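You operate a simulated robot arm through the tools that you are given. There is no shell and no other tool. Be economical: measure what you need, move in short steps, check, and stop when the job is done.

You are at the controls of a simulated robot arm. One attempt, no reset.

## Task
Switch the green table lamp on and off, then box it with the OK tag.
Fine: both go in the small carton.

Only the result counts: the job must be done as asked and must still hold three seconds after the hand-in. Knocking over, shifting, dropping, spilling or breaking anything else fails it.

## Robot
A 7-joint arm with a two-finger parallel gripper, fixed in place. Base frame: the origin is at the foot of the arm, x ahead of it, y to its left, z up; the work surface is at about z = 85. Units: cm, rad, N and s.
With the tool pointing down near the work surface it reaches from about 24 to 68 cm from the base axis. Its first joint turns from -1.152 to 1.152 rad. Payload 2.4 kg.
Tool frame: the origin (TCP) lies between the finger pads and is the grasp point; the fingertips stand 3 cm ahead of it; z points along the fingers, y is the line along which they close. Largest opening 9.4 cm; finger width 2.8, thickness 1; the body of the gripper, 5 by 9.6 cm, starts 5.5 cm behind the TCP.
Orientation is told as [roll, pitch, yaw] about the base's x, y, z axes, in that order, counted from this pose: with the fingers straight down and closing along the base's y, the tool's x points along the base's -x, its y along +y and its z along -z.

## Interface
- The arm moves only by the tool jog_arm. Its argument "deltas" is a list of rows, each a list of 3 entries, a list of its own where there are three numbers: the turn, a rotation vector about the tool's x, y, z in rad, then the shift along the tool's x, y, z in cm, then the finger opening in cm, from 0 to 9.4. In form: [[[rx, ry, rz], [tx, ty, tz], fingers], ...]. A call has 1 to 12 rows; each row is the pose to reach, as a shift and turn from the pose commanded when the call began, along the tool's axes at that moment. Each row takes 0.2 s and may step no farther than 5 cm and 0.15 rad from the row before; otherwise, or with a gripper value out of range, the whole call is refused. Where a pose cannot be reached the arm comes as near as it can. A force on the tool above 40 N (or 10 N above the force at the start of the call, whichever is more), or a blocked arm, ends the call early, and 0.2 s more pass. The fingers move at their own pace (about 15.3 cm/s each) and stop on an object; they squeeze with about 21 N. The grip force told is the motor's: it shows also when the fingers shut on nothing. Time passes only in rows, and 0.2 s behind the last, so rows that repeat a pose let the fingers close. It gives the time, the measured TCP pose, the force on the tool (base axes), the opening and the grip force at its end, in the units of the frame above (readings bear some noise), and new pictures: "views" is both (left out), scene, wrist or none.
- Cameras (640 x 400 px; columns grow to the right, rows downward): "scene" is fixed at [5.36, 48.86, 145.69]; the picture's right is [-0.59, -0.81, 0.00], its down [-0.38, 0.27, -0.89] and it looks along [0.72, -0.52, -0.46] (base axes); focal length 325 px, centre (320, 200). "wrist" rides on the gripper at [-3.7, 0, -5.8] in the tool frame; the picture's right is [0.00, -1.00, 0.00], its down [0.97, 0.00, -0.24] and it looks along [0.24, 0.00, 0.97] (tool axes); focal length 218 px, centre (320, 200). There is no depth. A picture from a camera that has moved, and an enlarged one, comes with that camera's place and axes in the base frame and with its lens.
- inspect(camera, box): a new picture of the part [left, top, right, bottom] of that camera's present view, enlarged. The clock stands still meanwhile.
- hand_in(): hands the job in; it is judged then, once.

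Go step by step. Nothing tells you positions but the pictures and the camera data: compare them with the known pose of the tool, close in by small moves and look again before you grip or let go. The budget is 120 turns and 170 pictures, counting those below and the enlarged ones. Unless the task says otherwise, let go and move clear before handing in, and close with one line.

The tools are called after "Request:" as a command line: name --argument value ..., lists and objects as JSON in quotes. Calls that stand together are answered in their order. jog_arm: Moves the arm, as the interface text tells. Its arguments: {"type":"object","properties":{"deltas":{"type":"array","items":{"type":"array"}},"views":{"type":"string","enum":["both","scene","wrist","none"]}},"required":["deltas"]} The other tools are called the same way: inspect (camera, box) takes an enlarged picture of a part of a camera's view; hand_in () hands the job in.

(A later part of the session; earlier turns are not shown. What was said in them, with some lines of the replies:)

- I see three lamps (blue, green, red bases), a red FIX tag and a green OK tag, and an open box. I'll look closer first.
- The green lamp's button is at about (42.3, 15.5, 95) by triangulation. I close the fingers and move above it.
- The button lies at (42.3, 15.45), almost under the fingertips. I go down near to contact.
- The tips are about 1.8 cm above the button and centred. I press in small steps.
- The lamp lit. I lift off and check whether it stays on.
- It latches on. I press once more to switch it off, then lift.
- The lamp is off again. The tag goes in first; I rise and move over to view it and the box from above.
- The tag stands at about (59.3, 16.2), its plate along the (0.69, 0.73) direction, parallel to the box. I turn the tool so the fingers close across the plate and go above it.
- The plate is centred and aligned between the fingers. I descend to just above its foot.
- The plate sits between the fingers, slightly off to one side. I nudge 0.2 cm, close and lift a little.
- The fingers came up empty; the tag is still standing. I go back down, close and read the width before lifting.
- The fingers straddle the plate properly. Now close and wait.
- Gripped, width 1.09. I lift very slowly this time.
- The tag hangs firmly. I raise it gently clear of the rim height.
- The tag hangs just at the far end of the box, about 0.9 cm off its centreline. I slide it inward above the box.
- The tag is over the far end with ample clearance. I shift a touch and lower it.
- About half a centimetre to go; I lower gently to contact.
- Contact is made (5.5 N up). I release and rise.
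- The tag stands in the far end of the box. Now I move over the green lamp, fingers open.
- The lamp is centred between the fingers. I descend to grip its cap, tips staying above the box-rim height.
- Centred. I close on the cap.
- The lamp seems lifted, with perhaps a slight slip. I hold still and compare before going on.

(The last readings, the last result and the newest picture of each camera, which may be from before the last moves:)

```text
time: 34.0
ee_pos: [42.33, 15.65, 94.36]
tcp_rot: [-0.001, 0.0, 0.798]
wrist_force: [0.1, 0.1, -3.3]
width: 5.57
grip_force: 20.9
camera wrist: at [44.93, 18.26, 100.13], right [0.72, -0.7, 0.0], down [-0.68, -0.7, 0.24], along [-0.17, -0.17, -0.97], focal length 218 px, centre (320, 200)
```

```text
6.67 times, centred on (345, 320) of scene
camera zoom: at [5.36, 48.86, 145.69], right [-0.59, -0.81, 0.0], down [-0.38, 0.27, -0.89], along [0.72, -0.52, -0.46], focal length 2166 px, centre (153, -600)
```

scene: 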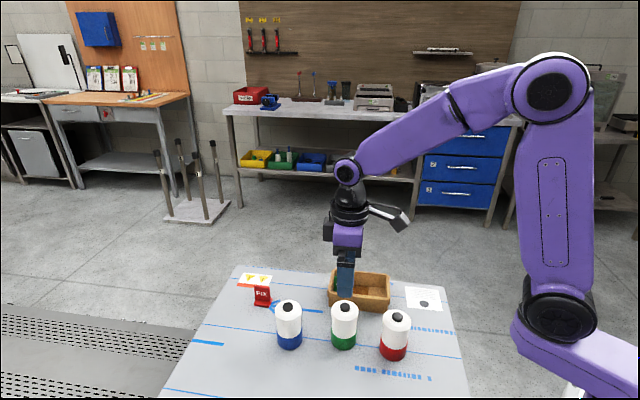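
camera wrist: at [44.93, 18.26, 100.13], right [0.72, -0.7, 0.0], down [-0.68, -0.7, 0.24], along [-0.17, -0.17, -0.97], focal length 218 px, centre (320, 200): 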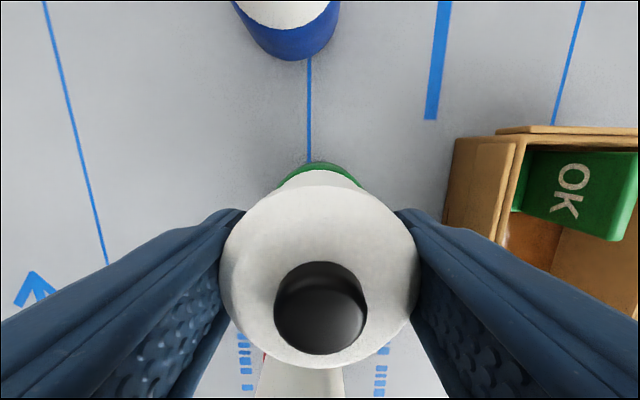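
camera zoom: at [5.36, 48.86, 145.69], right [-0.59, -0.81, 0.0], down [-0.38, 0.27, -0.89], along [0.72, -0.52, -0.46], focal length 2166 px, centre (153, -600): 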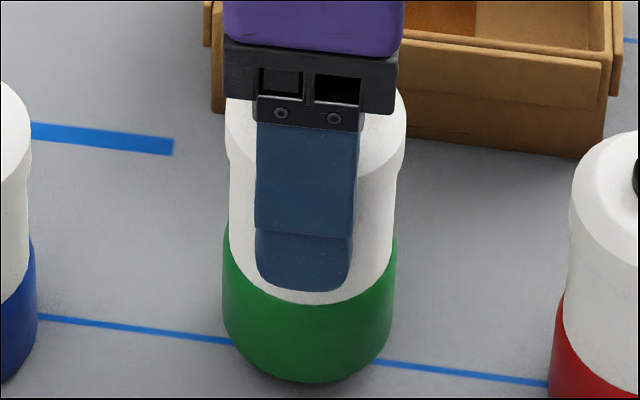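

Stable hold. I lift slowly.

Request:
jog_arm --deltas '[[[0, 0, 0], [0, 0, -0.1], 0], [[0, 0, 0], [0, 0, -0.3], 0], [[0, 0, 0], [0, 0, -0.7], 0], [[0, 0, 0], [0, 0, -1.2], 0], [[0, 0, 0], [0, 0, -1.7], 0], [[0, 0, 0], [0, 0, -2.2], 0], [[0, 0, 0], [0, 0, -2.7], 0], [[0, 0, 0], [0, 0, -3.2], 0], [[0, 0, 0], [0, 0, -3.7], 0], [[0, 0, 0], [0, 0, -4.1], 0], [[0, 0, 0], [0, 0, -4.4], 0], [[0, 0, 0], [0, 0, -4.5], 0]]' --views "none"

Request:
jog_arm --deltas '[[[0, 0, 0], [0, 0, -0.1], 0], [[0, 0, 0], [0, 0, -0.3], 0], [[0, 0, 0], [0, 0, -0.7], 0], [[0, 0, 0], [0, 0, -1.1], 0], [[0, 0, 0], [0, 0, -1.5], 0], [[0, 0, 0], [0, 0, -1.8], 0], [[0, 0, 0], [0, 0, -2.0], 0]]'

```text
time: 36.6
ee_pos: [42.44, 15.77, 98.85]
tcp_rot: [0.0, -0.001, 0.798]
wrist_force: [0.7, 0.2, -3.1]
width: 5.56
grip_force: 20.7
```

```text
time: 38.2
ee_pos: [42.44, 15.76, 100.94]
tcp_rot: [0.001, -0.001, 0.8]
wrist_force: [0.7, 0.1, -3.4]
width: 5.56
grip_force: 21.0
camera wrist: at [44.97, 18.36, 106.77], right [0.72, -0.7, 0.0], down [-0.68, -0.7, 0.24], along [-0.17, -0.17, -0.97], focal length 218 px, centre (320, 200)
```

scene: 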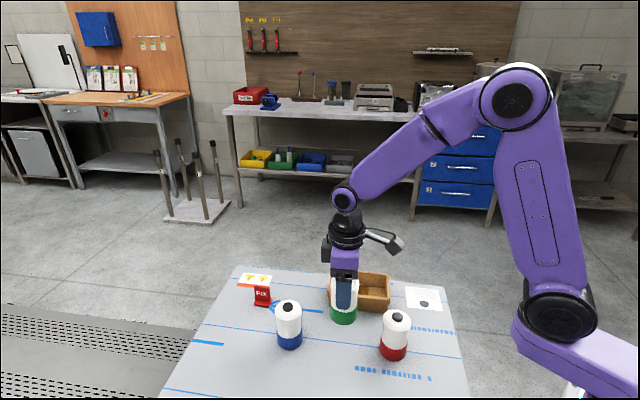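
wrist: 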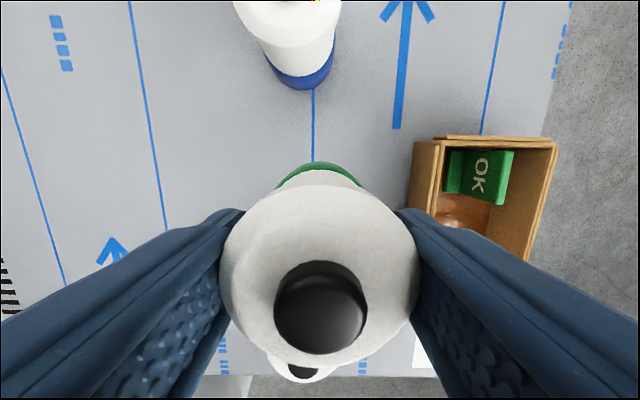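

The lamp's foot is about 3 cm above the rim. I carry it slowly towards the box's free end.

Request:
jog_arm --deltas '[[[0, 0, 0], [0.08, -0.2, 0], 0], [[0, 0, 0], [0.22, -0.5, 0], 0], [[0, 0, 0], [0.45, -1.0, 0], 0], [[0, 0, 0], [0.7, -1.6, 0], 0], [[0, 0, 0], [1.0, -2.3, 0], 0], [[0, 0, 0], [1.3, -3.0, 0], 0], [[0, 0, 0], [1.6, -3.7, 0], 0], [[0, 0, 0], [1.9, -4.4, 0], 0], [[0, 0, 0], [2.2, -5.1, 0], 0], [[0, 0, 0], [2.5, -5.7, 0], 0], [[0, 0, 0], [2.7, -6.2, 0], 0], [[0, 0, 0], [2.8, -6.5, 0], 0]]' --views "none"

Request:
jog_arm --deltas '[[[0, 0, 0], [0.08, -0.2, 0], 0], [[0, 0, 0], [0.22, -0.5, 0], 0], [[0, 0, 0], [0.45, -1.0, 0], 0], [[0, 0, 0], [0.7, -1.6, 0], 0], [[0, 0, 0], [1.0, -2.3, 0], 0], [[0, 0, 0], [1.3, -3.0, 0], 0], [[0, 0, 0], [1.6, -3.7, 0], 0], [[0, 0, 0], [1.9, -4.4, 0], 0], [[0, 0, 0], [2.2, -5.1, 0], 0], [[0, 0, 0], [2.5, -5.8, 0], 0], [[0, 0, 0], [2.8, -6.4, 0], 0], [[0, 0, 0], [2.9, -6.6, 0], 0]]'

Request:
inspect --camera "scene" --box '[290, 230, 410, 330]'

```text
time: 40.8
ee_pos: [45.14, 9.29, 100.81]
tcp_rot: [0.002, 0.001, 0.8]
wrist_force: [0.3, -0.3, -3.3]
width: 5.57
grip_force: 21.1
```

```text
time: 43.4
ee_pos: [47.79, 2.46, 100.76]
tcp_rot: [0.0, 0.0, 0.803]
wrist_force: [-0.3, -0.8, -4.7]
width: 5.53
grip_force: 20.8
camera wrist: at [50.36, 5.0, 106.6], right [0.72, -0.7, 0.0], down [-0.68, -0.7, 0.24], along [-0.17, -0.17, -0.97], focal length 218 px, centre (320, 200)
```

scene: 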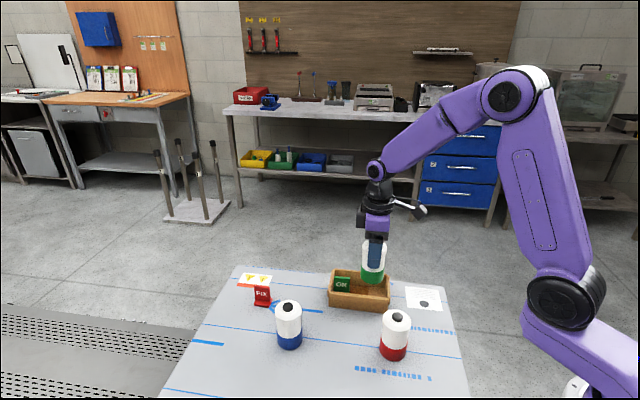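
wrist: 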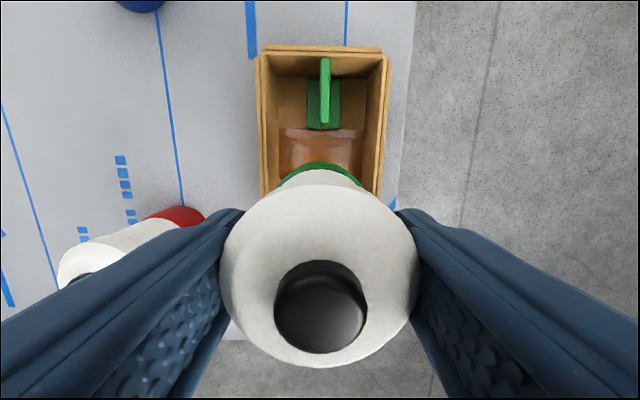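

```text
4.00 times, centred on (350, 280) of scene
camera zoom: at [5.36, 48.86, 145.69], right [-0.59, -0.81, 0.0], down [-0.38, 0.27, -0.89], along [0.72, -0.52, -0.46], focal length 1300 px, centre (200, -120)
```

zoom: 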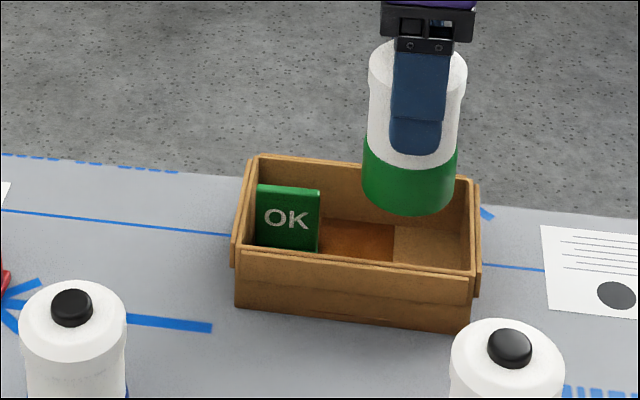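

The lamp is centred over the free end. I lower it slowly.

Request:
jog_arm --deltas '[[[0, 0, 0], [0, -0.1, 0.15], 0], [[0, 0, 0], [0, -0.1, 0.4], 0], [[0, 0, 0], [0, -0.1, 0.8], 0], [[0, 0, 0], [0, -0.1, 1.3], 0], [[0, 0, 0], [0, -0.1, 1.8], 0], [[0, 0, 0], [0, -0.1, 2.3], 0], [[0, 0, 0], [0, -0.1, 2.8], 0], [[0, 0, 0], [0, -0.1, 3.2], 0], [[0, 0, 0], [0, -0.1, 3.5], 0]]' --views "wrist"

Request:
inspect --camera "scene" --box '[290, 230, 410, 330]'

```text
time: 45.4
ee_pos: [47.81, 2.56, 97.37]
tcp_rot: [0.002, 0.001, 0.799]
wrist_force: [-0.2, -0.1, -3.1]
width: 5.6
grip_force: 21.1
camera wrist: at [50.36, 5.02, 103.07], right [0.72, -0.7, 0.0], down [-0.68, -0.7, 0.24], along [-0.17, -0.17, -0.97], focal length 218 px, centre (320, 200)
```

wrist: 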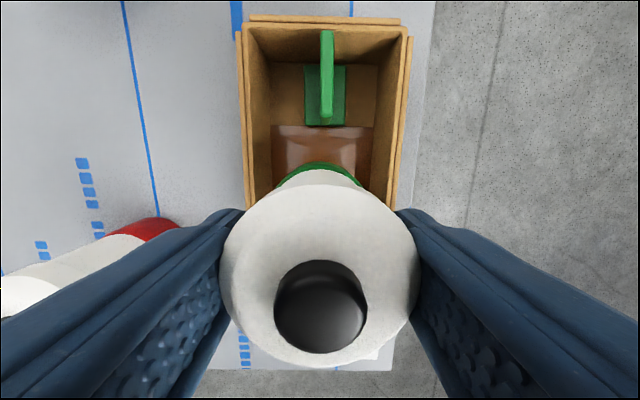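

```text
4.00 times, centred on (350, 280) of scene
camera zoom: at [5.36, 48.86, 145.69], right [-0.59, -0.81, 0.0], down [-0.38, 0.27, -0.89], along [0.72, -0.52, -0.46], focal length 1300 px, centre (200, -120)
```

zoom: 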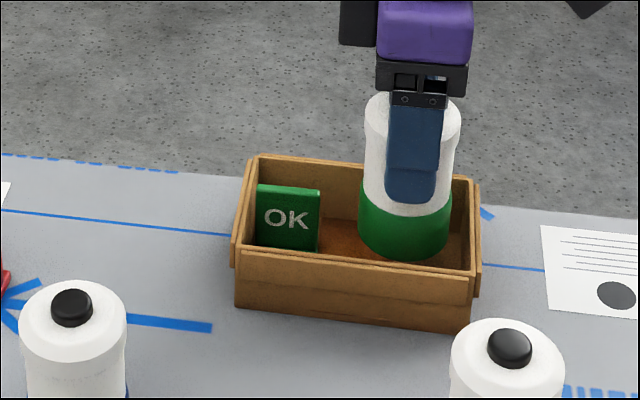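

It is going in cleanly. I continue down to near the floor.

Request:
jog_arm --deltas '[[[0, 0, 0], [0, 0, 0.15], 0], [[0, 0, 0], [0, 0, 0.4], 0], [[0, 0, 0], [0, 0, 0.8], 0], [[0, 0, 0], [0, 0, 1.3], 0], [[0, 0, 0], [0, 0, 1.8], 0], [[0, 0, 0], [0, 0, 2.2], 0], [[0, 0, 0], [0, 0, 2.5], 0], [[0, 0, 0], [0, 0, 2.7], 0], [[0, 0, 0], [0, 0, 2.9], 0], [[0, 0, 0], [0, 0, 3.05], 0]]' --views "wrist"

Request:
inspect --camera "scene" --box '[290, 230, 410, 330]'

```text
time: 47.6
ee_pos: [47.88, 2.44, 94.31]
tcp_rot: [-0.001, 0.001, 0.799]
wrist_force: [-0.5, 0.3, -3.1]
width: 5.6
grip_force: 21.2
camera wrist: at [50.5, 4.97, 100.07], right [0.72, -0.7, 0.0], down [-0.68, -0.7, 0.24], along [-0.17, -0.17, -0.97], focal length 218 px, centre (320, 200)
```

wrist: 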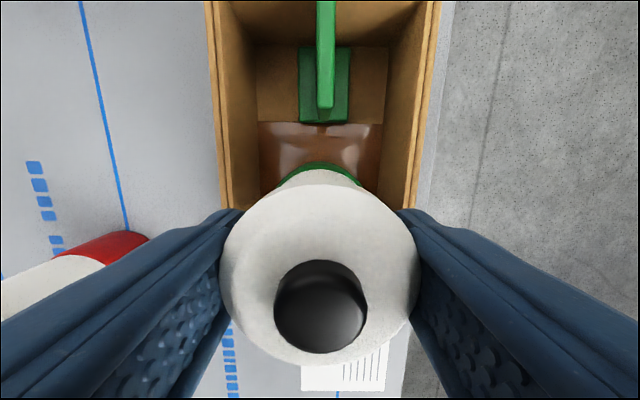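

```text
4.00 times, centred on (350, 280) of scene
camera zoom: at [5.36, 48.86, 145.69], right [-0.59, -0.81, 0.0], down [-0.38, 0.27, -0.89], along [0.72, -0.52, -0.46], focal length 1300 px, centre (200, -120)
```

zoom: 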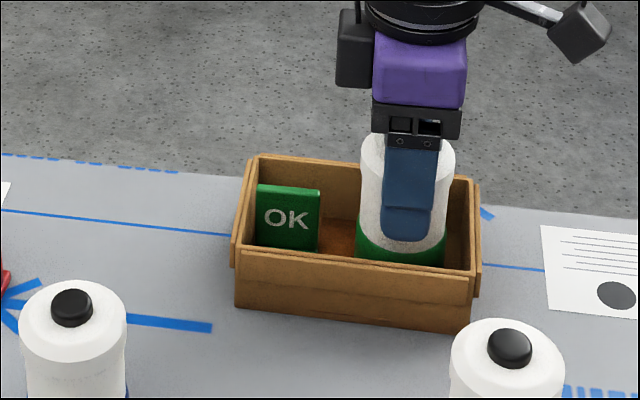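

Nearly down. Tiny steps to contact.

Request:
jog_arm --deltas '[[[0, 0, 0], [0, 0, 0.1], 0], [[0, 0, 0], [0, 0, 0.2], 0], [[0, 0, 0], [0, 0, 0.3], 0]]' --views "none"

```text
time: 48.4
ee_pos: [47.88, 2.41, 94.08]
tcp_rot: [0.0, -0.002, 0.802]
wrist_force: [-3.1, 0.9, 8.5]
width: 5.57
grip_force: 20.9
```

Contact made. I release gently and rise clear.

Request:
jog_arm --deltas '[[[0, 0, 0], [0, 0, -0.1], 5.8], [[0, 0, 0], [0, 0, -0.1], 6.5], [[0, 0, 0], [0, 0, -0.1], 7.5], [[0, 0, 0], [0, 0, -0.1], 7.5], [[0, 0, 0], [0, 0, -1.0], 7.5], [[0, 0, 0], [0, 0, -3], 7.5], [[0, 0, 0], [0, 0, -6], 7.5], [[0, 0, 0], [0, 0, -10], 7.5], [[0, 0, 0], [0, 0, -14], 7.5], [[0, 0, 0], [0, 0, -14], 7.5]]'

Request:
inspect --camera "scene" --box '[230, 230, 470, 380]'

```text
time: 50.6
ee_pos: [48.02, 2.17, 108.21]
tcp_rot: [0.0, 0.001, 0.801]
wrist_force: [0.1, 0.1, 1.3]
width: 7.49
grip_force: 0.1
camera wrist: at [50.47, 4.73, 113.91], right [0.72, -0.7, 0.0], down [-0.68, -0.7, 0.24], along [-0.17, -0.17, -0.97], focal length 218 px, centre (320, 200)
```

scene: 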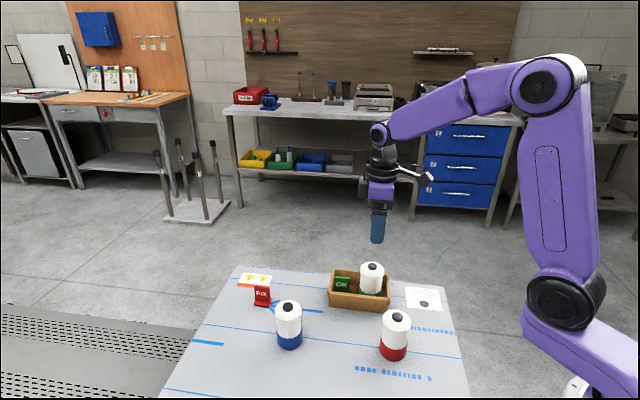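
wrist: 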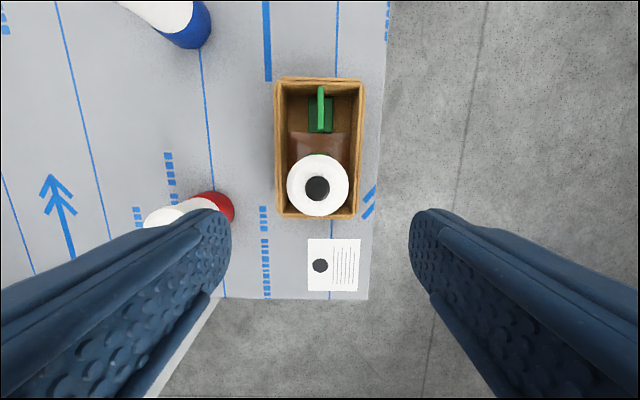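

```text
2.67 times, centred on (350, 305) of scene
camera zoom: at [5.36, 48.86, 145.69], right [-0.59, -0.81, 0.0], down [-0.38, 0.27, -0.89], along [0.72, -0.52, -0.46], focal length 867 px, centre (240, -80)
```

zoom: 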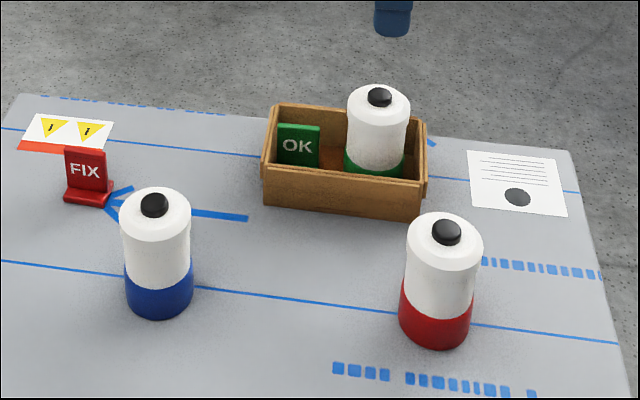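

The green lamp is in the carton, upright and off, with the OK tag beside it. Nothing else has moved and the arm is clear, so I'm handing in.

Request:
hand_in

```text
The job is handed in.
```

I switched the green lamp on and off (it lit and went out again), then put it in the small carton with the OK tag and handed the job in.
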